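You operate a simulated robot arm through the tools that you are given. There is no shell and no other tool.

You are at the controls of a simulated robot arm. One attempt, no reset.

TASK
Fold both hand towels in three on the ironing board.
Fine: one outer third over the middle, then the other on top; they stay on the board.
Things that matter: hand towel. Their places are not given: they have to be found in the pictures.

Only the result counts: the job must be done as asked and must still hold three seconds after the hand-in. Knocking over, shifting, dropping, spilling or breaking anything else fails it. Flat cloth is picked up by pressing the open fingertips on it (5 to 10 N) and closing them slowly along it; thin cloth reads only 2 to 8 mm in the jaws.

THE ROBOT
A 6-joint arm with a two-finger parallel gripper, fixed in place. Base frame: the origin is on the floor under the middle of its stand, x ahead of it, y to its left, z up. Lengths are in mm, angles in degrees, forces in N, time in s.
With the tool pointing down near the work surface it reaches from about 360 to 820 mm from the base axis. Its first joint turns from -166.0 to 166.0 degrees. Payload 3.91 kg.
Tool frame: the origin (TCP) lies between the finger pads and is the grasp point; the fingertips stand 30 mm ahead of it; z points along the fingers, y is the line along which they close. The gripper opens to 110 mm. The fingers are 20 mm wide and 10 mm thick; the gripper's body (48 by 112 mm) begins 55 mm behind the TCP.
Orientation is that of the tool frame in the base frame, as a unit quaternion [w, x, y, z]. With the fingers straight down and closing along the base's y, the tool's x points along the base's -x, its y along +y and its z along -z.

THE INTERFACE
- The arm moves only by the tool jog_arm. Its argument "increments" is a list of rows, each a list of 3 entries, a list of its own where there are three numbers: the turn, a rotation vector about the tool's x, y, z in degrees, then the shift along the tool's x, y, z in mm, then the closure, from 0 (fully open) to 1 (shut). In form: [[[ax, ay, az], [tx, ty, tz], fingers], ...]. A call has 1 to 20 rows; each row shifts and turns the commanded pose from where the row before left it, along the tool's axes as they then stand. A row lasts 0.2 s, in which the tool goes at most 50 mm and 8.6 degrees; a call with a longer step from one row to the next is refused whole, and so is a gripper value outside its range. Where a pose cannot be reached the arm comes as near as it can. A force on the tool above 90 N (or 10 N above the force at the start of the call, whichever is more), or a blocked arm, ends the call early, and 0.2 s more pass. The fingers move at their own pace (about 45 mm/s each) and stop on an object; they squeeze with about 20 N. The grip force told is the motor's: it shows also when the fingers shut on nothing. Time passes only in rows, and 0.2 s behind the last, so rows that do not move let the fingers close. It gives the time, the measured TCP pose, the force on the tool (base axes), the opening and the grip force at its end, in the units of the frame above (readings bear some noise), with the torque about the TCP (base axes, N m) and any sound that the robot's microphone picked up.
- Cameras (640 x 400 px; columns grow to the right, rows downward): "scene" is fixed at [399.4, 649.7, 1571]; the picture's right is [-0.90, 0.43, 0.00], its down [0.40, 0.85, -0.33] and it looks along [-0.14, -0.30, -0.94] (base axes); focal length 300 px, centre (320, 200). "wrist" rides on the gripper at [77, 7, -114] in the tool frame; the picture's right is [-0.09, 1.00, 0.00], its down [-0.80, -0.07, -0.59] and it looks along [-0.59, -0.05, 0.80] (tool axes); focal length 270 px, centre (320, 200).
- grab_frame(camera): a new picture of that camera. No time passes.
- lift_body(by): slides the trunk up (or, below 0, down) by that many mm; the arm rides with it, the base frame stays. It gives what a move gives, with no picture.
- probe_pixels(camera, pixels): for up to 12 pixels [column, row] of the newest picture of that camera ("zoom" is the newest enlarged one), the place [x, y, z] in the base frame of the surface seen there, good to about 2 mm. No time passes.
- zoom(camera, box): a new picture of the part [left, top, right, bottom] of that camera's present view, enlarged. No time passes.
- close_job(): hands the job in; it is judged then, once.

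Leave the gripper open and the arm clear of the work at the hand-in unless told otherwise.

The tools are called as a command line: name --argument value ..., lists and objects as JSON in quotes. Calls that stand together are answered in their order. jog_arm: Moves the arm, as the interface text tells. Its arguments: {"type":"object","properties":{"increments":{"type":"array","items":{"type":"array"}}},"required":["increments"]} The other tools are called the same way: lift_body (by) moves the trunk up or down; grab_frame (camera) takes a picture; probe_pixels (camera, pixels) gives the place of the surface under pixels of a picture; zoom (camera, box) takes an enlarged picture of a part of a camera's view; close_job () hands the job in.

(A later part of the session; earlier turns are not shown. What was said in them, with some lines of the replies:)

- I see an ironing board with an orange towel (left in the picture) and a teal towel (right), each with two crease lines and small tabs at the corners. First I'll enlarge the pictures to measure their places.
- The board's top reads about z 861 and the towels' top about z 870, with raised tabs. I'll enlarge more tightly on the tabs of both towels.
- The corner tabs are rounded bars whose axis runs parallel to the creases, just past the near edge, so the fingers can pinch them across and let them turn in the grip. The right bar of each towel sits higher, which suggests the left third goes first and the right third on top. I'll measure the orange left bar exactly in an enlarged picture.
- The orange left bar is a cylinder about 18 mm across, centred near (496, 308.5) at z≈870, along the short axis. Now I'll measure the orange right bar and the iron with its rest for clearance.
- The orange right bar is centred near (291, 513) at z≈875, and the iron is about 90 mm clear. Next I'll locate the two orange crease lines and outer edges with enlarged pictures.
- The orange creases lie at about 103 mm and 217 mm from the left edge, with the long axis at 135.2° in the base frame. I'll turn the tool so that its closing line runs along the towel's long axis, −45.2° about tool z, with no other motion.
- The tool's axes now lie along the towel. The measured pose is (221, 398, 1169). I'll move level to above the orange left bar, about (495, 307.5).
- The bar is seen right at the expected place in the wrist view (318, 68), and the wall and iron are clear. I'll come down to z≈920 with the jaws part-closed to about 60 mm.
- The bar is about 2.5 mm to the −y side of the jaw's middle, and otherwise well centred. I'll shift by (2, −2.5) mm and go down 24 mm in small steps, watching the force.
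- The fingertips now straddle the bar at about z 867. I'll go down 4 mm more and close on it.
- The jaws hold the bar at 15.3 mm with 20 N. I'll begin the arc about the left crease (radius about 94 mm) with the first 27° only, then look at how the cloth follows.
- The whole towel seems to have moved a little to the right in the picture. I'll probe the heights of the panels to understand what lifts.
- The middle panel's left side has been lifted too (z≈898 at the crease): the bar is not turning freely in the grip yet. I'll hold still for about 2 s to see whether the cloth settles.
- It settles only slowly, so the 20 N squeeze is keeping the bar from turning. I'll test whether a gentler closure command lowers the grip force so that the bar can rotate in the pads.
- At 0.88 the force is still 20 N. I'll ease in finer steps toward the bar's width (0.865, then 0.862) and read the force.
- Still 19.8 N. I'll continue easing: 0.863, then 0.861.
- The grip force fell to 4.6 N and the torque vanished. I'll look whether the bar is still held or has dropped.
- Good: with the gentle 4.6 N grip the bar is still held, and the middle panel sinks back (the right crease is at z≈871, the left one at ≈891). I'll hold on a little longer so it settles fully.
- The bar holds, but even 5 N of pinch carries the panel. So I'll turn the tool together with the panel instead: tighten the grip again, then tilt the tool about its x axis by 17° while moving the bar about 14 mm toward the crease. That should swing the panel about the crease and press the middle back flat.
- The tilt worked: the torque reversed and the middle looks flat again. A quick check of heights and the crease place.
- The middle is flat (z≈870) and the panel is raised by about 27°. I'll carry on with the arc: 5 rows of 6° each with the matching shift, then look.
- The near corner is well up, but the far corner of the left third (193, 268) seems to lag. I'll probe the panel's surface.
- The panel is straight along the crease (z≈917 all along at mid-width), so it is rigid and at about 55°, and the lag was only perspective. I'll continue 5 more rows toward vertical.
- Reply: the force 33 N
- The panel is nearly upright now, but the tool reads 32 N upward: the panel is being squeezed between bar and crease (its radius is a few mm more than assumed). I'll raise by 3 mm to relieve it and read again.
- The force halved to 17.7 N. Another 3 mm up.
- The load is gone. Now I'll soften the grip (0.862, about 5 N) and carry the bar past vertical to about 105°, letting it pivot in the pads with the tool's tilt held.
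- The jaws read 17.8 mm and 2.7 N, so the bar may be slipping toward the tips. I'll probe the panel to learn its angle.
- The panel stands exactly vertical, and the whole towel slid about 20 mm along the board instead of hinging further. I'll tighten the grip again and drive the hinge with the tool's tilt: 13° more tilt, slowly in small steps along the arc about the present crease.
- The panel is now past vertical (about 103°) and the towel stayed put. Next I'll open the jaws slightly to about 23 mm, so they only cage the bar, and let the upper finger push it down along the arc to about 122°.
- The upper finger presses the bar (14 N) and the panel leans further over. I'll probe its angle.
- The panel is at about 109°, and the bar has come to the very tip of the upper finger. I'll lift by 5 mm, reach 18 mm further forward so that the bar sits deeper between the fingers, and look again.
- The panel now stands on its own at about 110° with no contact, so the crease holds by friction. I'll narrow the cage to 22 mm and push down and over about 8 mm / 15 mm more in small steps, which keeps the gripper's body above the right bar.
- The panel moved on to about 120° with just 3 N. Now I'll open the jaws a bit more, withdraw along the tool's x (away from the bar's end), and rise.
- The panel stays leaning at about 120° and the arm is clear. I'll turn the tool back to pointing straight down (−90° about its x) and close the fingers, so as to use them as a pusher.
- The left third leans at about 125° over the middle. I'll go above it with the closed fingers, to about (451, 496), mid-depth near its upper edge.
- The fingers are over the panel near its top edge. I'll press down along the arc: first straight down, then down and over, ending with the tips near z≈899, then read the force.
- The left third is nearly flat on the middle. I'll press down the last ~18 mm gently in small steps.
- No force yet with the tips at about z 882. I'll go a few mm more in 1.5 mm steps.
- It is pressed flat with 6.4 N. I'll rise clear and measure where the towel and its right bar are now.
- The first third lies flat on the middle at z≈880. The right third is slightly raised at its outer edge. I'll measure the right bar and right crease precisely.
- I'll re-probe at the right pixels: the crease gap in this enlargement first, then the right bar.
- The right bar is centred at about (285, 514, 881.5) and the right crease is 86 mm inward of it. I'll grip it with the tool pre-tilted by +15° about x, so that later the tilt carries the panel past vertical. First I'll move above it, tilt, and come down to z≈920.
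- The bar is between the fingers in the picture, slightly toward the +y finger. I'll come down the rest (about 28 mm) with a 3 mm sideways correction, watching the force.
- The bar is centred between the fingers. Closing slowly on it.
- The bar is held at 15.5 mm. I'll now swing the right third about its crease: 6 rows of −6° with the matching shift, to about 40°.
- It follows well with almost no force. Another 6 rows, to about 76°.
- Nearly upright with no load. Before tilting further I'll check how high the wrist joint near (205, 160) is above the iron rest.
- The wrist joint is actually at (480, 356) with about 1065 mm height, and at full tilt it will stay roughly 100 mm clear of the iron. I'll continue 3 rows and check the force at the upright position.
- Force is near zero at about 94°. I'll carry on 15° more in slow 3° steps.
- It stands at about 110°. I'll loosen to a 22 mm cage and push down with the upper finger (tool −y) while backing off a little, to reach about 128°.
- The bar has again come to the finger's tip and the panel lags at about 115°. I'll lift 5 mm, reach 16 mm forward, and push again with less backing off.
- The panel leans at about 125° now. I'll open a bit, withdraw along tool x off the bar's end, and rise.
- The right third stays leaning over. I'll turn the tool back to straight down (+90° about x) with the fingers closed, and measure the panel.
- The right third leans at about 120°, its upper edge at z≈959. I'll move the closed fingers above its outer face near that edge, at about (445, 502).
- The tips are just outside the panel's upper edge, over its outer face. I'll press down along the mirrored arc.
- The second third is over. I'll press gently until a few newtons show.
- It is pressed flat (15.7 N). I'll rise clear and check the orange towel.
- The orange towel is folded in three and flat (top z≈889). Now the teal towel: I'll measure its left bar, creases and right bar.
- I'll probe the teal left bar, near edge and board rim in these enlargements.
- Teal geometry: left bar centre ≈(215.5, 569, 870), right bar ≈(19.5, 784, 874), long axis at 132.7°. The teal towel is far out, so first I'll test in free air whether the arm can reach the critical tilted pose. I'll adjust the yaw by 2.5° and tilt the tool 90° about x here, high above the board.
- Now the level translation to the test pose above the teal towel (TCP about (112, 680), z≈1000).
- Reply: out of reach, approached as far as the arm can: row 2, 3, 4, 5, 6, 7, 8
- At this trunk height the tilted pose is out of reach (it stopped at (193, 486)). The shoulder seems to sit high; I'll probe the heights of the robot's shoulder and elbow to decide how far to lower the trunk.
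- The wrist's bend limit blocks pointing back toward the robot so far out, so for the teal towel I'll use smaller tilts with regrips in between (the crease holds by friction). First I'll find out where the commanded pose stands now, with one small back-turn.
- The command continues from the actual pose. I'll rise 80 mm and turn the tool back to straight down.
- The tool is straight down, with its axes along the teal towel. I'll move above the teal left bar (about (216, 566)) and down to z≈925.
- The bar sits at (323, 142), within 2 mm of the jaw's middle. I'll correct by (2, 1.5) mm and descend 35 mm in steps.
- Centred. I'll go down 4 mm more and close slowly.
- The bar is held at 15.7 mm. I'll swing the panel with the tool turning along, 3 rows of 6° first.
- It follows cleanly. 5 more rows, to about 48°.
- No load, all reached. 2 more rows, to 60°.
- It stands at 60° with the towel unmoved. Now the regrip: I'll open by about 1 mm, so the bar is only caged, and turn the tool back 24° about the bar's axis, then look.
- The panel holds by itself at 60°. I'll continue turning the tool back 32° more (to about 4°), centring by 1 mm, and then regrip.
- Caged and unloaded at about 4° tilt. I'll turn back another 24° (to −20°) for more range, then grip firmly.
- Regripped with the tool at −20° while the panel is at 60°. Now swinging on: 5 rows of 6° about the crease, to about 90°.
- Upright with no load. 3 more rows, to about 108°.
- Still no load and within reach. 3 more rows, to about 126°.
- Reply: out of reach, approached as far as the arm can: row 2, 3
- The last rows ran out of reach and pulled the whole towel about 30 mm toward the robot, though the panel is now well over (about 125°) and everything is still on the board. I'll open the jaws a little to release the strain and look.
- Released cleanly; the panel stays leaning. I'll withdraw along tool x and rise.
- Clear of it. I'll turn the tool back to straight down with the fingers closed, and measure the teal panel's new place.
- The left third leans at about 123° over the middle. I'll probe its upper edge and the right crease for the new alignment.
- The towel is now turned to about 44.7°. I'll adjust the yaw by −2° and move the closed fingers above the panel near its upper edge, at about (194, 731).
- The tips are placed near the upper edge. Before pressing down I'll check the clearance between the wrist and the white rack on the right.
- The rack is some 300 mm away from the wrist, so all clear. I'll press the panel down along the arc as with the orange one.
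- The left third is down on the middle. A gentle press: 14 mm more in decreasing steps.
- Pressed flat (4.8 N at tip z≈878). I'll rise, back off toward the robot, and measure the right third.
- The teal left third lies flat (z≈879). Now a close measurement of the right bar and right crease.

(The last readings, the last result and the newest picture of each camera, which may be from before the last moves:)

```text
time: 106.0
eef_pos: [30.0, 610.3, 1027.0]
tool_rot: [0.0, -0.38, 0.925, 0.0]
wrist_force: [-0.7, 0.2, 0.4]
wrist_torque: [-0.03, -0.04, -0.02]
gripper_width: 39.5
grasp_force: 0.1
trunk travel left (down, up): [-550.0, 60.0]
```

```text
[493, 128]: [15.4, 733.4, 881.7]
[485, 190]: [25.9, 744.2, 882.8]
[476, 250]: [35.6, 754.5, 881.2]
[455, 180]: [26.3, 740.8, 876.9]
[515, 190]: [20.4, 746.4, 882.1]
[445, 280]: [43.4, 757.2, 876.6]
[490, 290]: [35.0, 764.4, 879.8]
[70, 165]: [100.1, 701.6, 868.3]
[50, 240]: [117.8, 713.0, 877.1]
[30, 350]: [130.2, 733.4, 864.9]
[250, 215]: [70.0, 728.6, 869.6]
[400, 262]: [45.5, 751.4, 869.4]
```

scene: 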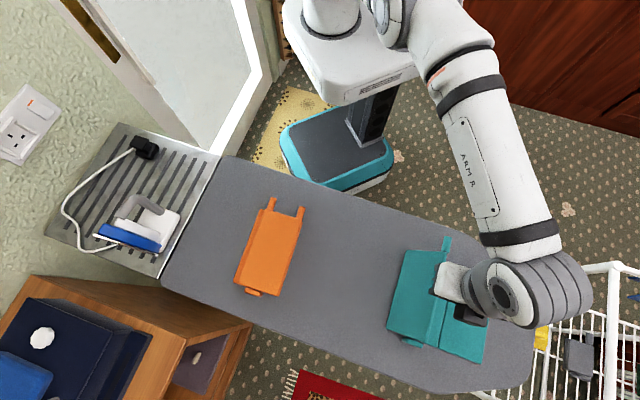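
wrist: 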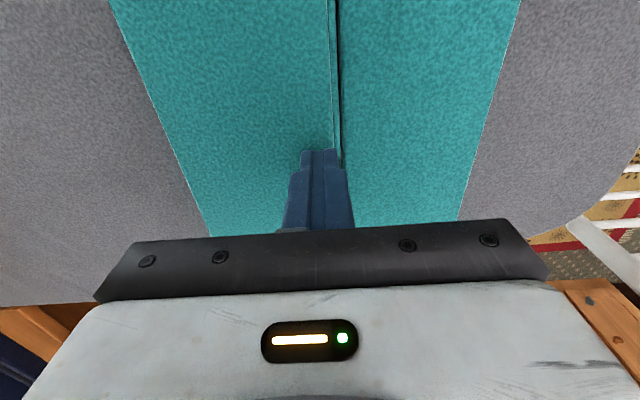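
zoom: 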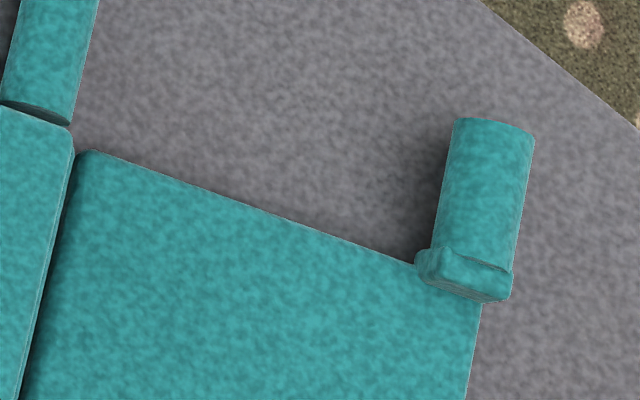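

The right bar is at (25.5, 744, 874.5), with the towel's short axis at about 46.5°. I'll align the yaw (−1.8°), go above it, pre-tilt by +8° about x, and come down to z≈925.

jog_arm --increments '[[[0, 0, -1.8], [0, 0, 0], 0.64], [[0, 0, 0], [-22.9, 24.5, 0], 0.64], [[0, 0, 0], [-22.9, 24.5, 0], 0.64], [[0, 0, 0], [-22.9, 24.5, 0], 0.64], [[0, 0, 0], [-22.9, 24.5, 0], 0.64], [[8, 0, 0], [0, 0, 0], 0.64], [[0, 0, 0], [0, 3.55, 25.2], 0.64], [[0, 0, 0], [0, 3.55, 25.2], 0.64], [[0, 0, 0], [0, 3.55, 25.2], 0.64], [[0, 0, 0], [0, 3.55, 25.2], 0.64], [[0, 0, 0], [0, 0, 0], 0.64]]'

grab_frame --camera "wrist"

grab_frame --camera "scene"

```text
time: 108.4
eef_pos: [21.4, 744.7, 926.4]
tool_rot: [0.027, -0.394, 0.917, -0.064]
wrist_force: [0.5, 0.6, 0.1]
wrist_torque: [0.0, -0.02, -0.02]
gripper_width: 39.6
grasp_force: 0.1
trunk travel left (down, up): [-550.0, 60.0]
```

```text
taken
```

wrist: 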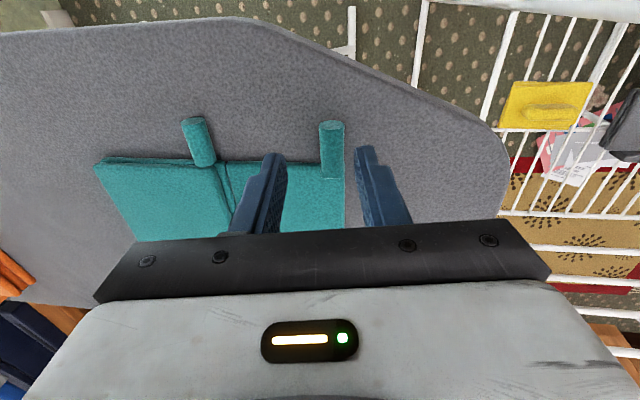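

```text
taken
```

scene: 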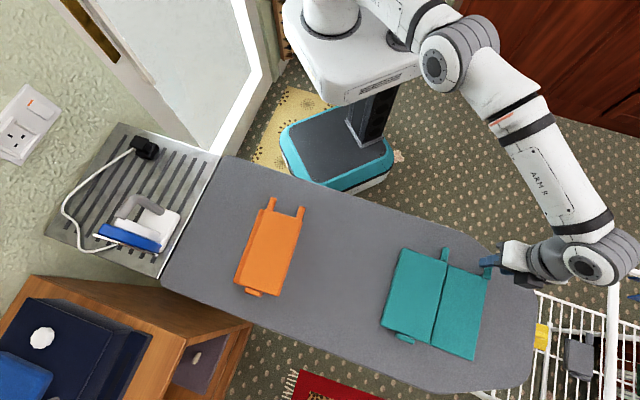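

The bar is at (332, 150), about 3.5 mm to the +y side. I'll correct and descend 29 mm in steps.

jog_arm --increments '[[[0, 0, 0], [0, 2, 8.5], 0.68], [[0, 0, 0], [0, 2, 8.5], 0.68], [[0, 0, 0], [0, 2, 6.5], 0.68], [[0, 0, 0], [0, 1.5, 4.0], 0.68], [[0, 0, 0], [0, 0, 0], 0.68]]'

zoom --camera "wrist" --box '[240, 100, 400, 240]'

```text
time: 109.6
eef_pos: [21.3, 747.1, 896.0]
tool_rot: [0.027, -0.394, 0.917, -0.064]
wrist_force: [-0.6, 0.9, 0.1]
wrist_torque: [-0.01, 0.04, 0.01]
gripper_width: 35.1
grasp_force: 0.0
trunk travel left (down, up): [-550.0, 60.0]
```

```text
2.86 times, centred on (320, 170) of wrist
```

zoom: 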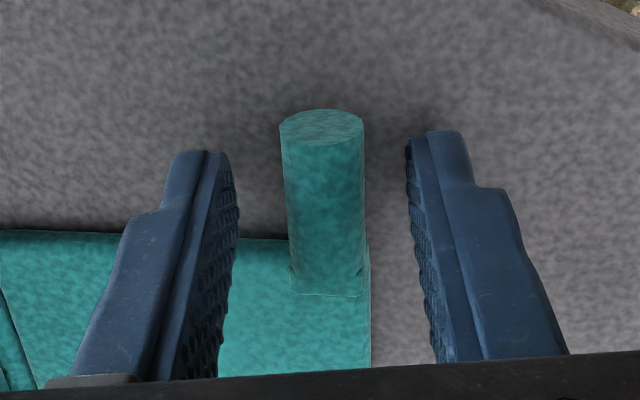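

Well centred with no contact. Closing slowly.

jog_arm --increments '[[[0, 0, 0], [0, 0, 0], 0.75], [[0, 0, 0], [0, 0, 0], 0.81], [[0, 0, 0], [0, 0, 0], 0.86], [[0, 0, 0], [0, 0, 0], 0.92], [[0, 0, 0], [0, 0, 0], 1], [[0, 0, 0], [0, 0, 0], 1]]'

zoom --camera "wrist" --box '[240, 100, 400, 240]'

```text
time: 111.0
eef_pos: [20.5, 746.4, 895.7]
tool_rot: [0.028, -0.394, 0.916, -0.065]
wrist_force: [0.3, -1.2, 0.1]
wrist_torque: [0.08, -0.14, -0.35]
gripper_width: 16.3
grasp_force: 19.9
trunk travel left (down, up): [-550.0, 60.0]
```

```text
2.86 times, centred on (320, 170) of wrist
```

zoom: 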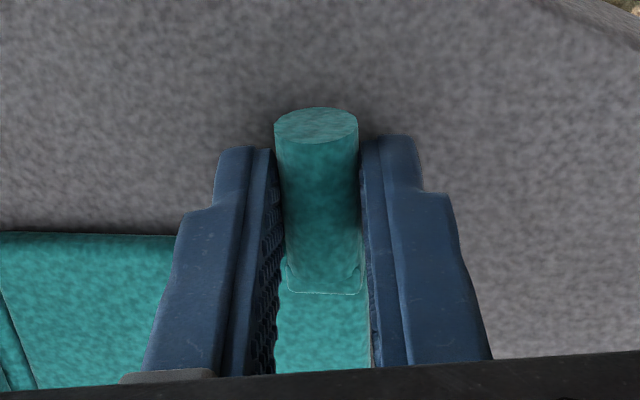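

Held at 16.3 mm. I'll start the swing about the right crease: 3 rows of −6° with the matching shift.

jog_arm --increments '[[[-6, 0, 0], [0, -4.0, -9.0], 1], [[-6, 0, 0], [0, -4.0, -9.0], 1], [[-6, 0, 0], [0, -4.0, -9.0], 1], [[0, 0, 0], [0, 0, 0], 1]]'

zoom --camera "scene" --box '[370, 225, 530, 375]'

```text
time: 112.0
eef_pos: [27.5, 740.6, 925.1]
tool_rot: [-0.034, -0.393, 0.915, 0.08]
wrist_force: [-0.8, -0.2, -0.2]
wrist_torque: [0.0, 0.27, 0.02]
gripper_width: 15.7
grasp_force: 19.8
trunk travel left (down, up): [-550.0, 60.0]
```

```text
2.67 times, centred on (450, 300) of scene
```

zoom: 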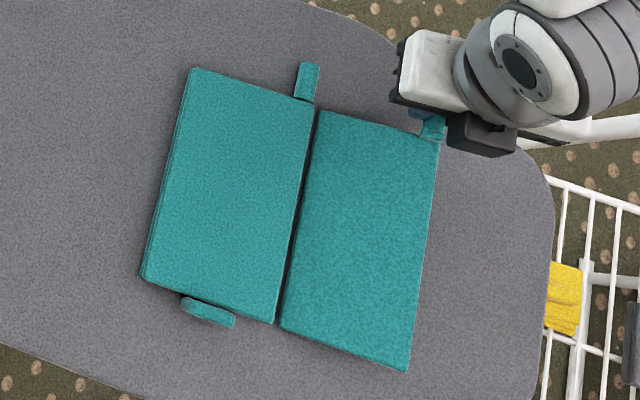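

It lifts, with the towel shifting just a few mm. 4 more rows.

jog_arm --increments '[[[-6, 0, 0], [0, -4.0, -9.0], 1], [[-6, 0, 0], [0, -4.0, -9.0], 1], [[-6, 0, 0], [0, -4.0, -9.0], 1], [[-6, 0, 0], [0, -4.0, -9.0], 1], [[0, 0, 0], [0, 0, 0], 1]]'

zoom --camera "scene" --box '[370, 225, 530, 375]'

```text
time: 113.2
eef_pos: [47.6, 722.2, 953.8]
tool_rot: [-0.116, -0.377, 0.879, 0.269]
wrist_force: [-0.1, 0.5, -2.4]
wrist_torque: [-0.04, 0.24, 0.02]
gripper_width: 15.4
grasp_force: 19.8
trunk travel left (down, up): [-550.0, 60.0]
```

```text
2.67 times, centred on (450, 300) of scene
```

zoom: 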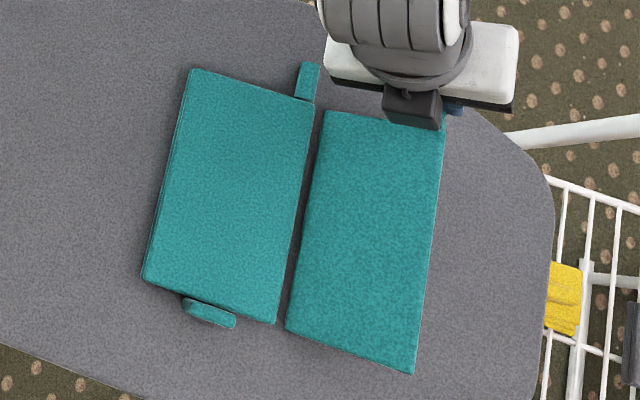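

There is a visible gap at the crease; I'll probe the panel heights to see if the right third is turning about its crease properly.

probe_pixels --camera "zoom" --pixels '[[328, 120], [320, 180], [305, 260], [292, 322], [380, 130], [370, 220], [350, 340], [440, 140], [430, 240], [415, 360], [306, 180], [280, 310]]'

grab_frame --camera "wrist"

```text
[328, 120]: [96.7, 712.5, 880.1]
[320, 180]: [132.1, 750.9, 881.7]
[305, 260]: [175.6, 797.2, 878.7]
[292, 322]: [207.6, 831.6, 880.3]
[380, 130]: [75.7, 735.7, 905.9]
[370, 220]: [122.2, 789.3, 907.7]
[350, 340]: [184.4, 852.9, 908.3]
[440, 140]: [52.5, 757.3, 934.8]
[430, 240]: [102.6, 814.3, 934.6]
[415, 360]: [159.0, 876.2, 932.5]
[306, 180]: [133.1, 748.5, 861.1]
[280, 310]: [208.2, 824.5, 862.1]
```

```text
taken
```

wrist: 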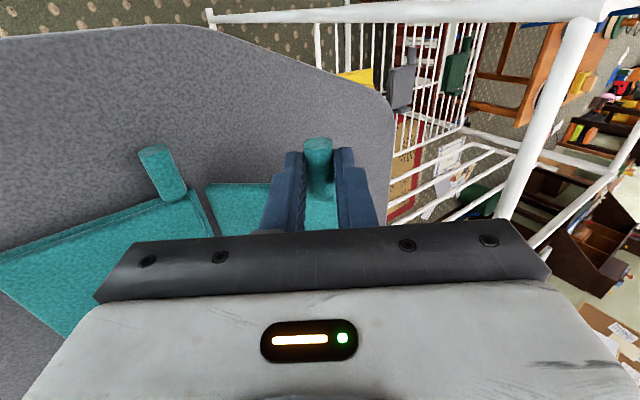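

The panel turns correctly (about 40°; the gap just comes from the raised hinge line). 4 more rows, to about 66°.

jog_arm --increments '[[[-6, 0, 0], [0, -4.0, -9.0], 1], [[-6, 0, 0], [0, -4.0, -9.0], 1], [[-6, 0, 0], [0, -4.0, -9.0], 1], [[-6, 0, 0], [0, -4.0, -9.0], 1], [[0, 0, 0], [0, 0, 0], 1]]'

zoom --camera "scene" --box '[370, 225, 530, 375]'

grab_frame --camera "scene"

```text
time: 114.4
eef_pos: [74.3, 697.0, 968.6]
tool_rot: [-0.192, -0.344, 0.804, 0.445]
wrist_force: [-0.5, -0.1, -0.9]
wrist_torque: [-0.05, 0.06, 0.01]
gripper_width: 15.4
grasp_force: 19.9
trunk travel left (down, up): [-550.0, 60.0]
```

```text
2.67 times, centred on (450, 300) of scene
```

zoom: 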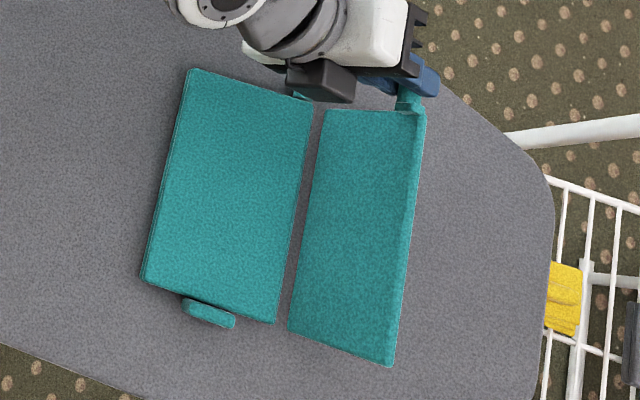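

```text
taken
```

scene: 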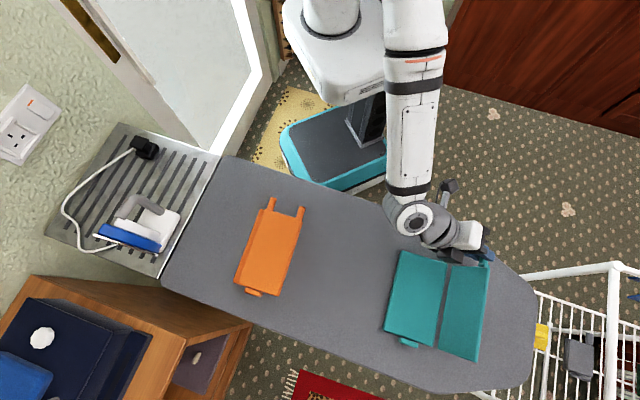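

At about 66°. Regrip: open by about 1 mm and turn the tool back about the bar, first 24°, then look.

jog_arm --increments '[[[0, 0, 0], [0, 0, 0], 0.855], [[0, 0, 0], [0, 0, 0], 0.845], [[8, 0, 0], [0, 3.06, 0.21], 0.845], [[8, 0, 0], [0, 3.06, 0.21], 0.845], [[8, 0, 0], [0, 3.06, 0.21], 0.845], [[0, 0, 0], [0, 0, 0], 0.845]]'

zoom --camera "scene" --box '[370, 225, 530, 375]'

zoom --camera "wrist" --box '[240, 100, 400, 240]'

```text
time: 115.8
eef_pos: [68.5, 699.9, 976.1]
tool_rot: [-0.115, -0.378, 0.879, 0.268]
wrist_force: [0.1, 0.1, 0.4]
wrist_torque: [-0.03, 0.05, -0.03]
gripper_width: 17.5
grasp_force: 0.2
trunk travel left (down, up): [-550.0, 60.0]
```

```text
2.67 times, centred on (450, 300) of scene
```

zoom: 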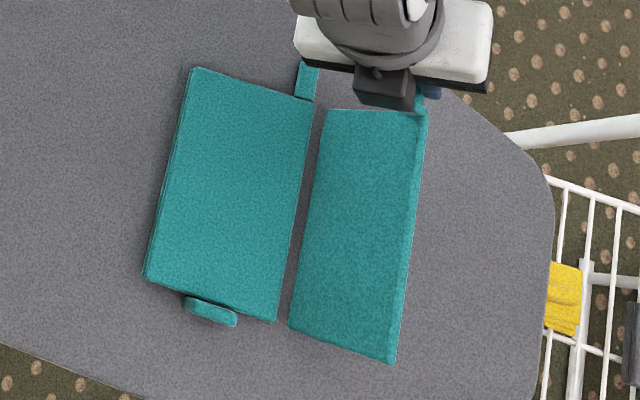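

```text
2.86 times, centred on (320, 170) of wrist
```

zoom: 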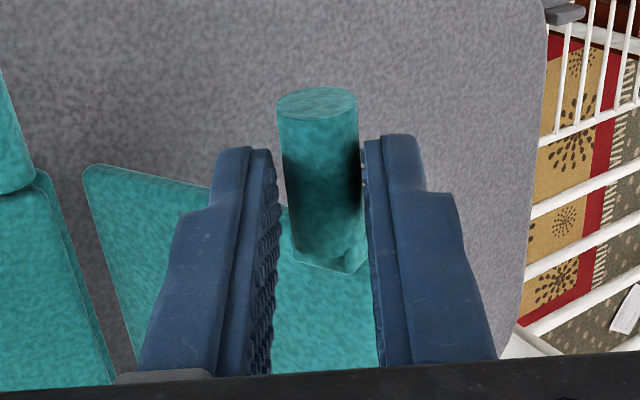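

It holds still, with no contact. I'll continue turning back 40° (to about −6°), moving 2 mm deeper, and then grip.

jog_arm --increments '[[[8, 0, 0], [0, 3.06, 1.2], 0.845], [[8, 0, 0], [0, 3.06, 1.2], 0.845], [[8, 0, 0], [0, 3.06, 0.21], 0.845], [[8, 0, 0], [0, 3.06, 0.21], 0.845], [[8, 0, 0], [0, 3.06, 0.21], 0.845], [[0, 0, 0], [0, 0, 0], 0.845], [[0, 0, 0], [0, 0, 0], 0.845]]'

zoom --camera "scene" --box '[370, 225, 530, 375]'

zoom --camera "wrist" --box '[240, 100, 400, 240]'

```text
time: 117.4
eef_pos: [57.1, 710.5, 976.2]
tool_rot: [0.02, -0.394, 0.918, -0.049]
wrist_force: [-0.7, 0.0, 0.1]
wrist_torque: [-0.04, 0.0, -0.01]
gripper_width: 16.8
grasp_force: 0.1
trunk travel left (down, up): [-550.0, 60.0]
```

```text
2.67 times, centred on (450, 300) of scene
```

zoom: 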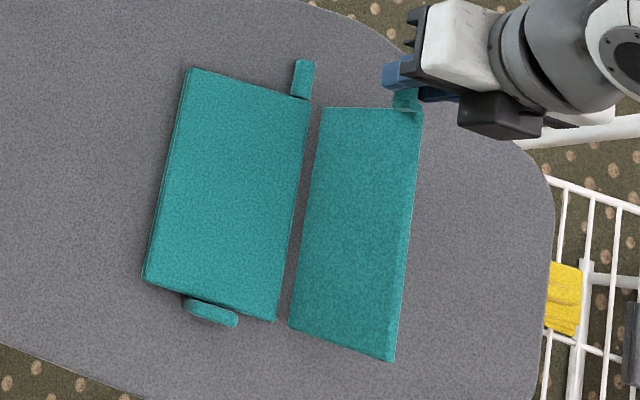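

```text
2.86 times, centred on (320, 170) of wrist
```

zoom: 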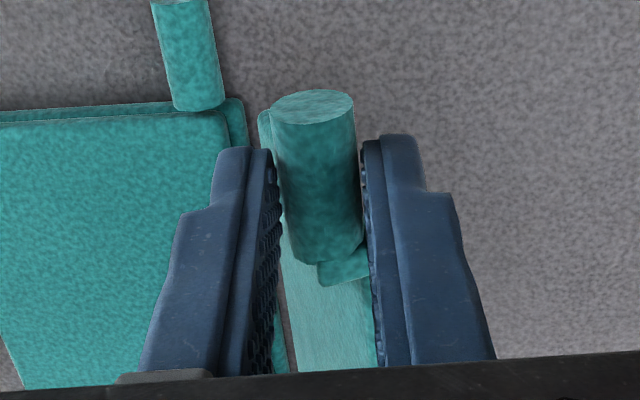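

I'll check exactly where the bar lies relative to the fingertips, by probing it in this wrist enlargement.

probe_pixels --camera "zoom" --pixels '[[312, 105], [312, 130], [318, 180], [322, 240], [290, 180], [345, 180], [240, 155], [395, 145], [345, 275], [330, 330]]'

```text
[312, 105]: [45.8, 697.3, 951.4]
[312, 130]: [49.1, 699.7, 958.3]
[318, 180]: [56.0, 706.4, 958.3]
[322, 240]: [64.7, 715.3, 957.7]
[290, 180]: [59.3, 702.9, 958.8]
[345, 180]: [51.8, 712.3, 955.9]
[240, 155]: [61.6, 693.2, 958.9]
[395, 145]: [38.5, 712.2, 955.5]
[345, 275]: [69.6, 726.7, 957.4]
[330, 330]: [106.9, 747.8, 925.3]
```

The bar is 26 mm ahead of the TCP, near the tips. I'll go 5 mm deeper and 3 mm outward, then grip.

jog_arm --increments '[[[0, 0, 0], [1.5, 0, 2.5], 0.83], [[0, 0, 0], [1.5, 0, 2.5], 0.83], [[0, 0, 0], [0, 0, 0], 0.86], [[0, 0, 0], [0, 0, 0], 0.92], [[0, 0, 0], [0, 0, 0], 1], [[0, 0, 0], [0, 0, 0], 1]]'

zoom --camera "wrist" --box '[240, 100, 400, 240]'

```text
time: 118.8
eef_pos: [56.3, 709.3, 971.7]
tool_rot: [0.021, -0.394, 0.917, -0.048]
wrist_force: [-0.6, 0.4, -0.4]
wrist_torque: [-0.05, 0.08, 0.17]
gripper_width: 15.6
grasp_force: 19.2
trunk travel left (down, up): [-550.0, 60.0]
```

```text
2.86 times, centred on (320, 170) of wrist
```

zoom: 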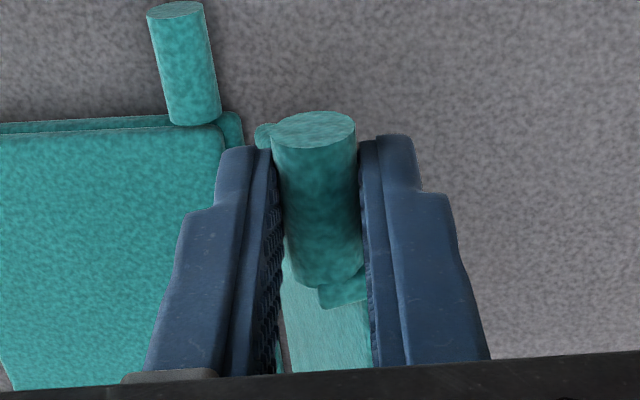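

Gripped at 15.6 mm. Before swinging on I'll probe the panel plane to find its true hinge line.

zoom --camera "scene" --box '[400, 240, 500, 370]'

probe_pixels --camera "zoom" --pixels '[[290, 130], [275, 250], [262, 330], [305, 180], [330, 150], [350, 250], [380, 180], [390, 250], [268, 150], [250, 250], [230, 330], [210, 150]]'

```text
3.08 times, centred on (450, 305) of scene
```

zoom: 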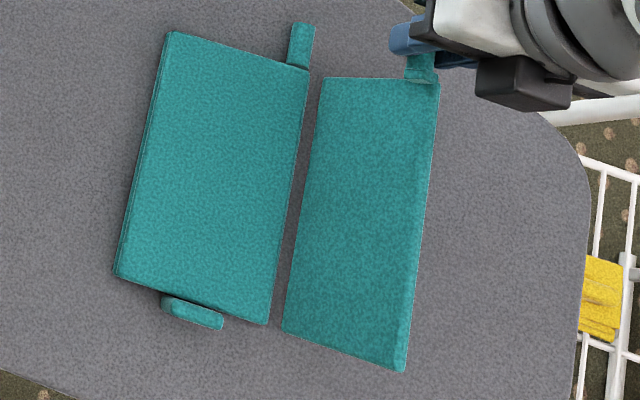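

```text
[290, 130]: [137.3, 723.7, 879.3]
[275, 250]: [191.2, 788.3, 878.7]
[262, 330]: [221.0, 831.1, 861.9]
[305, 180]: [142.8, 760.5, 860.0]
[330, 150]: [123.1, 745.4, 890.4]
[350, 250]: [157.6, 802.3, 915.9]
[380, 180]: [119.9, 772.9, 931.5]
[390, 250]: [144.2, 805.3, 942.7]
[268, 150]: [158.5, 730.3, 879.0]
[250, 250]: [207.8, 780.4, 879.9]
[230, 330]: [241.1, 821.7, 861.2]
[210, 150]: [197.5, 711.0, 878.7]
```

I'll probe along the inner edge of the raised third and along the right edge of the stack, for their directions.

probe_pixels --camera "zoom" --pixels '[[324, 90], [312, 160], [300, 235], [287, 318], [303, 85], [292, 160], [280, 240], [266, 315], [432, 100], [425, 180], [415, 270], [404, 360]]'

```text
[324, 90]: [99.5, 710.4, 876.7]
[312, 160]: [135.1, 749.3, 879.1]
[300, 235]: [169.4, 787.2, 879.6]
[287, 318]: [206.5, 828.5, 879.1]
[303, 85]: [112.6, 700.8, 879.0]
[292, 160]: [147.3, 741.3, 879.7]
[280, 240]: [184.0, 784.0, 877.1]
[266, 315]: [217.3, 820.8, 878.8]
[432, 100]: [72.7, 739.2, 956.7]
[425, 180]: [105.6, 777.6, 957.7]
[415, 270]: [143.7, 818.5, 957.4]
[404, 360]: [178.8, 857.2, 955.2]
```

The hinge line is about 38 mm inward and 75 mm below the bar (radius ≈84, panel ≈63°). I'll swing on: 4 rows of −6° with the matching shift.

jog_arm --increments '[[[-6, 0, 0], [0, -10.6, -2.5], 1], [[-6, 0, 0], [0, -10.6, -2.5], 1], [[-6, 0, 0], [0, -10.6, -2.5], 1], [[-6, 0, 0], [0, -10.6, -2.5], 1], [[0, 0, 0], [0, 0, 0], 1]]'

zoom --camera "scene" --box '[370, 225, 530, 375]'

```text
time: 120.0
eef_pos: [87.5, 680.4, 980.1]
tool_rot: [-0.061, -0.39, 0.908, 0.144]
wrist_force: [-1.0, -0.5, -0.4]
wrist_torque: [-0.03, 0.04, 0.06]
gripper_width: 15.5
grasp_force: 19.7
trunk travel left (down, up): [-550.0, 60.0]
```

```text
2.67 times, centred on (450, 300) of scene
```

zoom: 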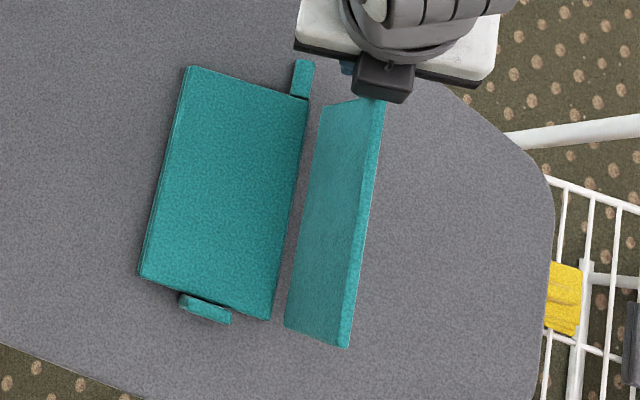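

Nearly upright, no load, and the towel is at rest. 4 more rows.

jog_arm --increments '[[[-6, 0, 0], [0, -10.6, -2.5], 1], [[-6, 0, 0], [0, -10.6, -2.5], 1], [[-6, 0, 0], [0, -10.6, -2.5], 1], [[-6, 0, 0], [0, -10.6, -2.5], 1], [[0, 0, 0], [0, 0, 0], 1]]'

zoom --camera "scene" --box '[370, 225, 530, 375]'

```text
time: 121.2
eef_pos: [116.3, 651.4, 970.0]
tool_rot: [-0.142, -0.368, 0.858, 0.329]
wrist_force: [-0.2, -0.5, 0.7]
wrist_torque: [-0.05, 0.09, 0.05]
gripper_width: 15.5
grasp_force: 20.1
trunk travel left (down, up): [-550.0, 60.0]
```

```text
2.67 times, centred on (450, 300) of scene
```

zoom: 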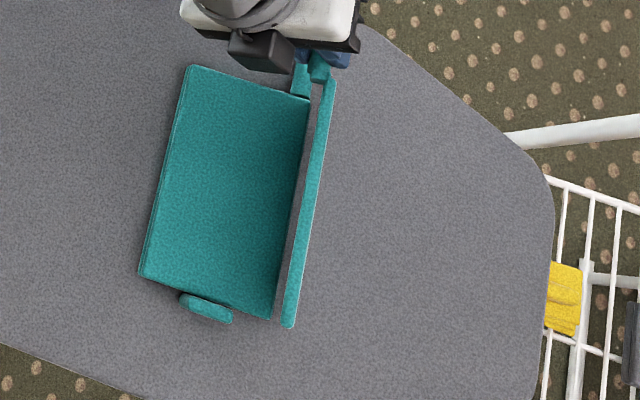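

Past vertical (about 111°), still unloaded. 3 more rows, to about 129°.

jog_arm --increments '[[[-6, 0, 0], [0, -10.6, -2.5], 1], [[-6, 0, 0], [0, -10.6, -2.5], 1], [[-6, 0, 0], [0, -10.6, -2.5], 1], [[0, 0, 0], [0, 0, 0], 1]]'

zoom --camera "scene" --box '[370, 225, 530, 375]'

grab_frame --camera "wrist"

```text
time: 122.2
eef_pos: [135.4, 630.7, 949.3]
tool_rot: [-0.198, -0.341, 0.796, 0.459]
wrist_force: [1.4, -0.5, 1.1]
wrist_torque: [0.16, -0.09, -0.24]
gripper_width: 15.6
grasp_force: 19.6
trunk travel left (down, up): [-550.0, 60.0]
```

```text
2.67 times, centred on (450, 300) of scene
```

zoom: 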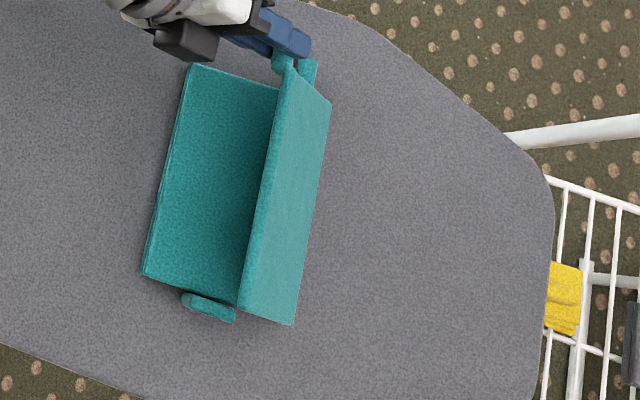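

```text
taken
```

wrist: 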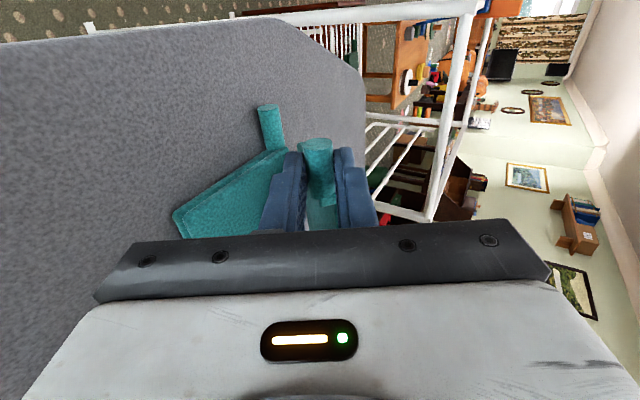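

Now at about 129°. I'll open, withdraw along tool x, and rise.

jog_arm --increments '[[[0, 0, 0], [0, 0, 0], 0.84], [[0, 0, 0], [0, 0, 0], 0.78], [[0, 0, 0], [8, 0, 0], 0.78], [[0, 0, 0], [12, 0, 0], 0.78], [[0, 0, 0], [20, 0, 0], 0.78], [[0, 0, 0], [20, 0, 0], 0.78], [[0, 0, 0], [10, 17, -10], 0.78], [[0, 0, 0], [0, 26, -15], 0.78], [[0, 0, 0], [0, 26, -15], 0.78], [[0, 0, 0], [0, 17, -10], 0.78], [[0, 0, 0], [0, 0, 0], 0.78]]'

grab_frame --camera "scene"

```text
time: 124.6
eef_pos: [87.6, 581.7, 1052.6]
tool_rot: [-0.197, -0.342, 0.796, 0.459]
wrist_force: [0.4, 0.6, 1.0]
wrist_torque: [0.0, -0.02, 0.01]
gripper_width: 24.3
grasp_force: 0.1
trunk travel left (down, up): [-550.0, 60.0]
```

```text
taken
```

scene: 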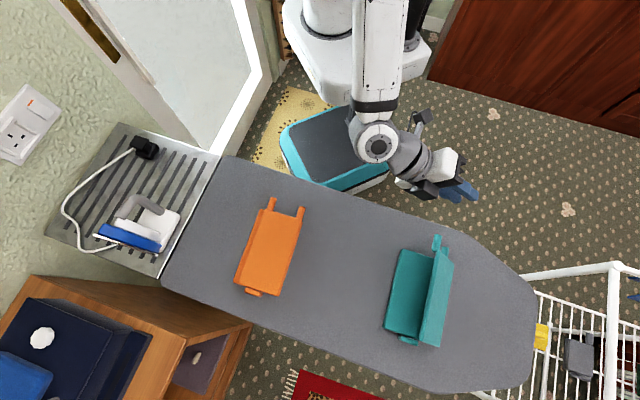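

Clear, and the panel stays leaning over. I'll turn the tool straight down (+60° about x) with the fingers closed, and measure the panel.

jog_arm --increments '[[[7.5, 0, 0], [0, 0, 0], 1], [[7.5, 0, 0], [0, 0, 0], 1], [[7.5, 0, 0], [0, 0, 0], 1], [[7.5, 0, 0], [0, 0, 0], 1], [[7.5, 0, 0], [0, 0, 0], 1], [[7.5, 0, 0], [0, 0, 0], 1], [[7.5, 0, 0], [0, 0, 0], 1], [[7.5, 0, 0], [0, 0, 0], 1], [[0, 0, 0], [0, 0, 0], 1]]'

zoom --camera "scene" --box '[370, 225, 490, 360]'

probe_pixels --camera "zoom" --pixels '[[335, 70], [318, 150], [300, 240], [285, 310], [350, 100], [340, 200], [310, 300], [365, 110], [345, 220], [325, 320], [250, 200], [180, 280]]'

```text
time: 126.6
eef_pos: [88.7, 581.2, 1051.4]
tool_rot: [0.0, -0.395, 0.919, 0.0]
wrist_force: [-0.4, 0.8, -0.3]
wrist_torque: [0.0, -0.01, -0.01]
gripper_width: 0.0
grasp_force: 19.9
trunk travel left (down, up): [-550.0, 60.0]
```

```text
2.96 times, centred on (430, 292) of scene
```

zoom: 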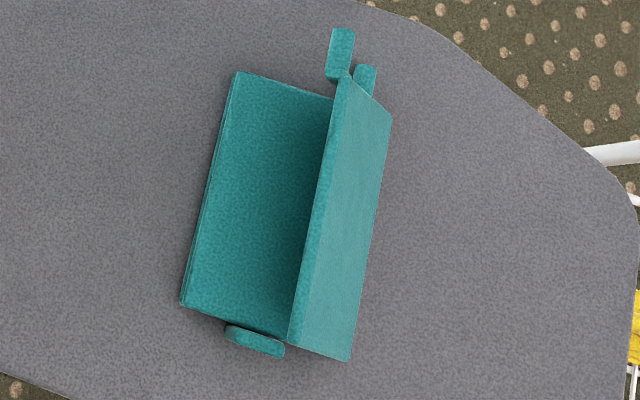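

```text
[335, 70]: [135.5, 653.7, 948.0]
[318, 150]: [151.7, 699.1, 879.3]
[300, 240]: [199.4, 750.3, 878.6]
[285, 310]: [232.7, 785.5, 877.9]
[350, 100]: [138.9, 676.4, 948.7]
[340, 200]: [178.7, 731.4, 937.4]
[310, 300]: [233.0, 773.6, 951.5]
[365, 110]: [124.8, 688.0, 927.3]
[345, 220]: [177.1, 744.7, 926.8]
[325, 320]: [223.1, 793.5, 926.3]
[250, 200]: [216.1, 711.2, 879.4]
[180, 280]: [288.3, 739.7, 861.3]
```

The right third leans at about 131°, its upper edge near z≈951. I'll move the closed fingers above it, to about (183, 727).

jog_arm --increments '[[[0, 0, 0], [-34.1, 6.4, 0], 1], [[0, 0, 0], [-34.1, 6.4, 0], 1], [[0, 0, 0], [-34.1, 6.4, 0], 1], [[0, 0, 0], [-34.1, 6.4, 0], 1], [[0, 0, 0], [-34.1, 6.4, 0], 1], [[0, 0, 0], [0, 0, 0], 1]]'

grab_frame --camera "wrist"

```text
time: 128.0
eef_pos: [182.1, 727.8, 1050.7]
tool_rot: [0.0, -0.395, 0.919, 0.0]
wrist_force: [-0.6, 0.2, -0.3]
wrist_torque: [-0.01, -0.02, 0.01]
gripper_width: 0.1
grasp_force: 20.2
trunk travel left (down, up): [-550.0, 60.0]
```

```text
taken
```

wrist: 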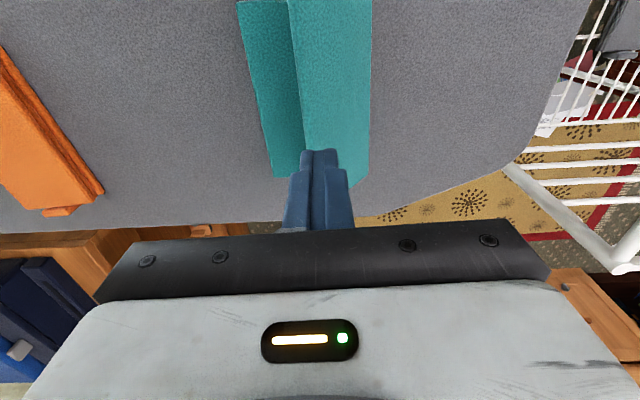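

The tips are over the outer face by its upper edge. Pressing down along the arc now.

jog_arm --increments '[[[0, 0, 0], [0, 0, 30], 1], [[0, 0, 0], [0, 0, 30], 1], [[0, 0, 0], [0, -3, 12], 1], [[0, 0, 0], [0, -5, 12], 1], [[0, 0, 0], [0, -6, 12], 1], [[0, 0, 0], [0, -5, 10], 1], [[0, 0, 0], [0, -4, 8], 1], [[0, 0, 0], [0, -3, 6], 1], [[0, 0, 0], [0, 0, 4], 1], [[0, 0, 0], [0, 0, 0], 1]]'

zoom --camera "scene" --box '[370, 225, 490, 360]'

grab_frame --camera "wrist"

```text
time: 130.2
eef_pos: [202.0, 708.7, 925.9]
tool_rot: [0.0, -0.394, 0.919, 0.0]
wrist_force: [0.6, -0.5, -0.9]
wrist_torque: [0.01, 0.01, -0.03]
gripper_width: 0.1
grasp_force: 20.6
trunk travel left (down, up): [-550.0, 60.0]
```

```text
2.96 times, centred on (430, 292) of scene
```

zoom: 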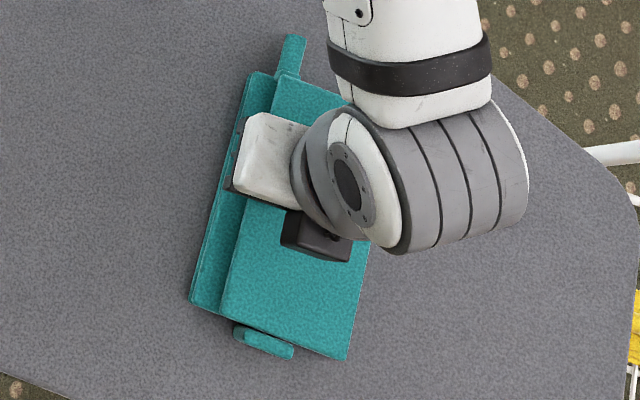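

```text
taken
```

wrist: 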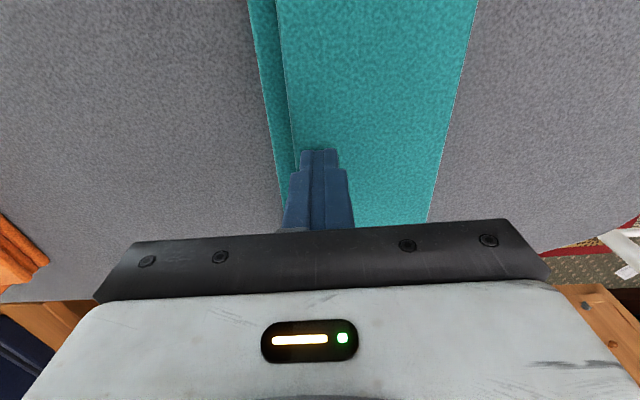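

It is folded over. A gentle press to finish.

jog_arm --increments '[[[0, 0, 0], [0, 0, 3], 1], [[0, 0, 0], [0, 0, 2], 1], [[0, 0, 0], [0, 0, 1.5], 1], [[0, 0, 0], [0, 0, 1], 1], [[0, 0, 0], [0, 0, 0], 1]]'

```text
time: 131.4
eef_pos: [202.4, 708.8, 918.8]
tool_rot: [0.001, -0.395, 0.919, 0.0]
wrist_force: [-0.1, 1.5, 4.4]
wrist_torque: [0.04, -0.02, 0.01]
gripper_width: 0.0
grasp_force: 19.8
trunk travel left (down, up): [-550.0, 60.0]
```

Pressed with 4.4 N at tip z≈889. I'll rise, back away toward the robot with the gripper open, and inspect both towels.

jog_arm --increments '[[[0, 0, 0], [0, 0, -10], 1], [[0, 0, 0], [0, 0, -30], 1], [[0, 0, 0], [0, 0, -40], 1], [[0, 0, 0], [0, 0, -40], 1], [[0, 0, 0], [40, 0, -10], 0.3], [[0, 0, 0], [40, 0, -10], 0.2], [[0, 0, 0], [40, 0, -10], 0.1], [[0, 0, 0], [40, 0, 0], 0], [[0, 0, 0], [40, 0, 0], 0], [[0, 0, 0], [40, 0, 0], 0], [[0, 0, 0], [0, 0, 0], 0], [[0, 0, 0], [0, 0, 0], 0]]'

grab_frame --camera "scene"

zoom --camera "scene" --box '[370, 225, 490, 360]'

probe_pixels --camera "zoom" --pixels '[[290, 90], [370, 120], [250, 200], [330, 220], [230, 300], [340, 340], [255, 90], [200, 290], [295, 50], [370, 110], [265, 340], [320, 150]]'

```text
time: 134.0
eef_pos: [34.1, 534.6, 1067.0]
tool_rot: [0.0, -0.395, 0.919, 0.0]
wrist_force: [0.4, -0.7, -0.2]
wrist_torque: [-0.01, 0.03, -0.01]
gripper_width: 109.9
grasp_force: 0.0
trunk travel left (down, up): [-550.0, 60.0]
```

```text
taken
```

scene: 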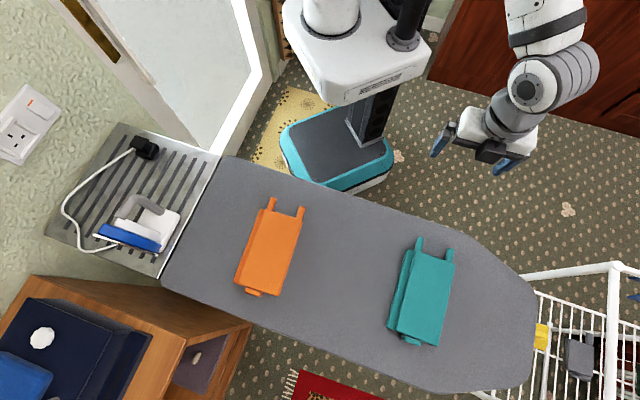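

```text
2.96 times, centred on (430, 292) of scene
```

zoom: 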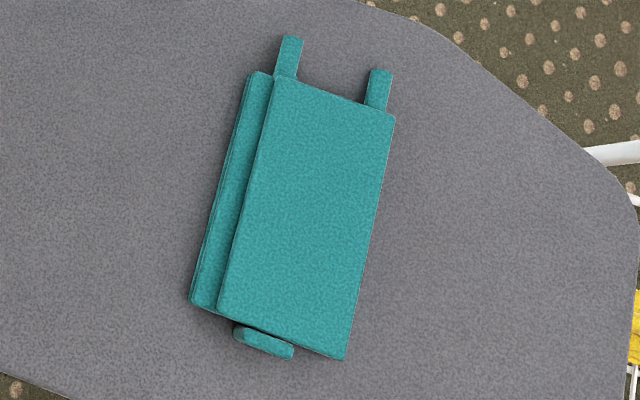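

```text
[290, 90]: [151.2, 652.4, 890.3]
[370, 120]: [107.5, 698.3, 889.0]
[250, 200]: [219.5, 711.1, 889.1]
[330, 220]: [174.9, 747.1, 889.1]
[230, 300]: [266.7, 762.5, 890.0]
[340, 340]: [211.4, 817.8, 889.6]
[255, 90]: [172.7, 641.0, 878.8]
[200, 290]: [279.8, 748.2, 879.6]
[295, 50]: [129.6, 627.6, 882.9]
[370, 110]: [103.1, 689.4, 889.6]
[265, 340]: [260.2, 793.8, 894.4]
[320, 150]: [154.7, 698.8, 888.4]
```

Both towels are folded in three and lie flat on the board: the teal top reads z≈889 all over and the orange measured the same. The iron, plug and rack look unmoved, the gripper is fully open, and the arm is clear. Handing in.

close_job

```text
The job is handed in.
```

Both hand towels are folded in three on the ironing board, left third first and then the right third on top. I handed the job in, but no verdict came back with it.

- **Towels:** the top of each folded towel read an even z≈889 mm, which fits three layers lying flat on the board (z≈861). I checked the teal towel just before the hand-in. I measured the orange one right after folding it, and it looked unchanged in the last picture.
- **Position:** both towels moved while I was folding them. At one point the arm ran out of reach on the teal towel and pulled it about 30 mm toward the robot. It also ended up turned by a few degrees. Both are still fully on the board.
- **Everything else:** the iron, its plug and the rack look unmoved in the final picture. The gripper is open and the arm is clear of the board.
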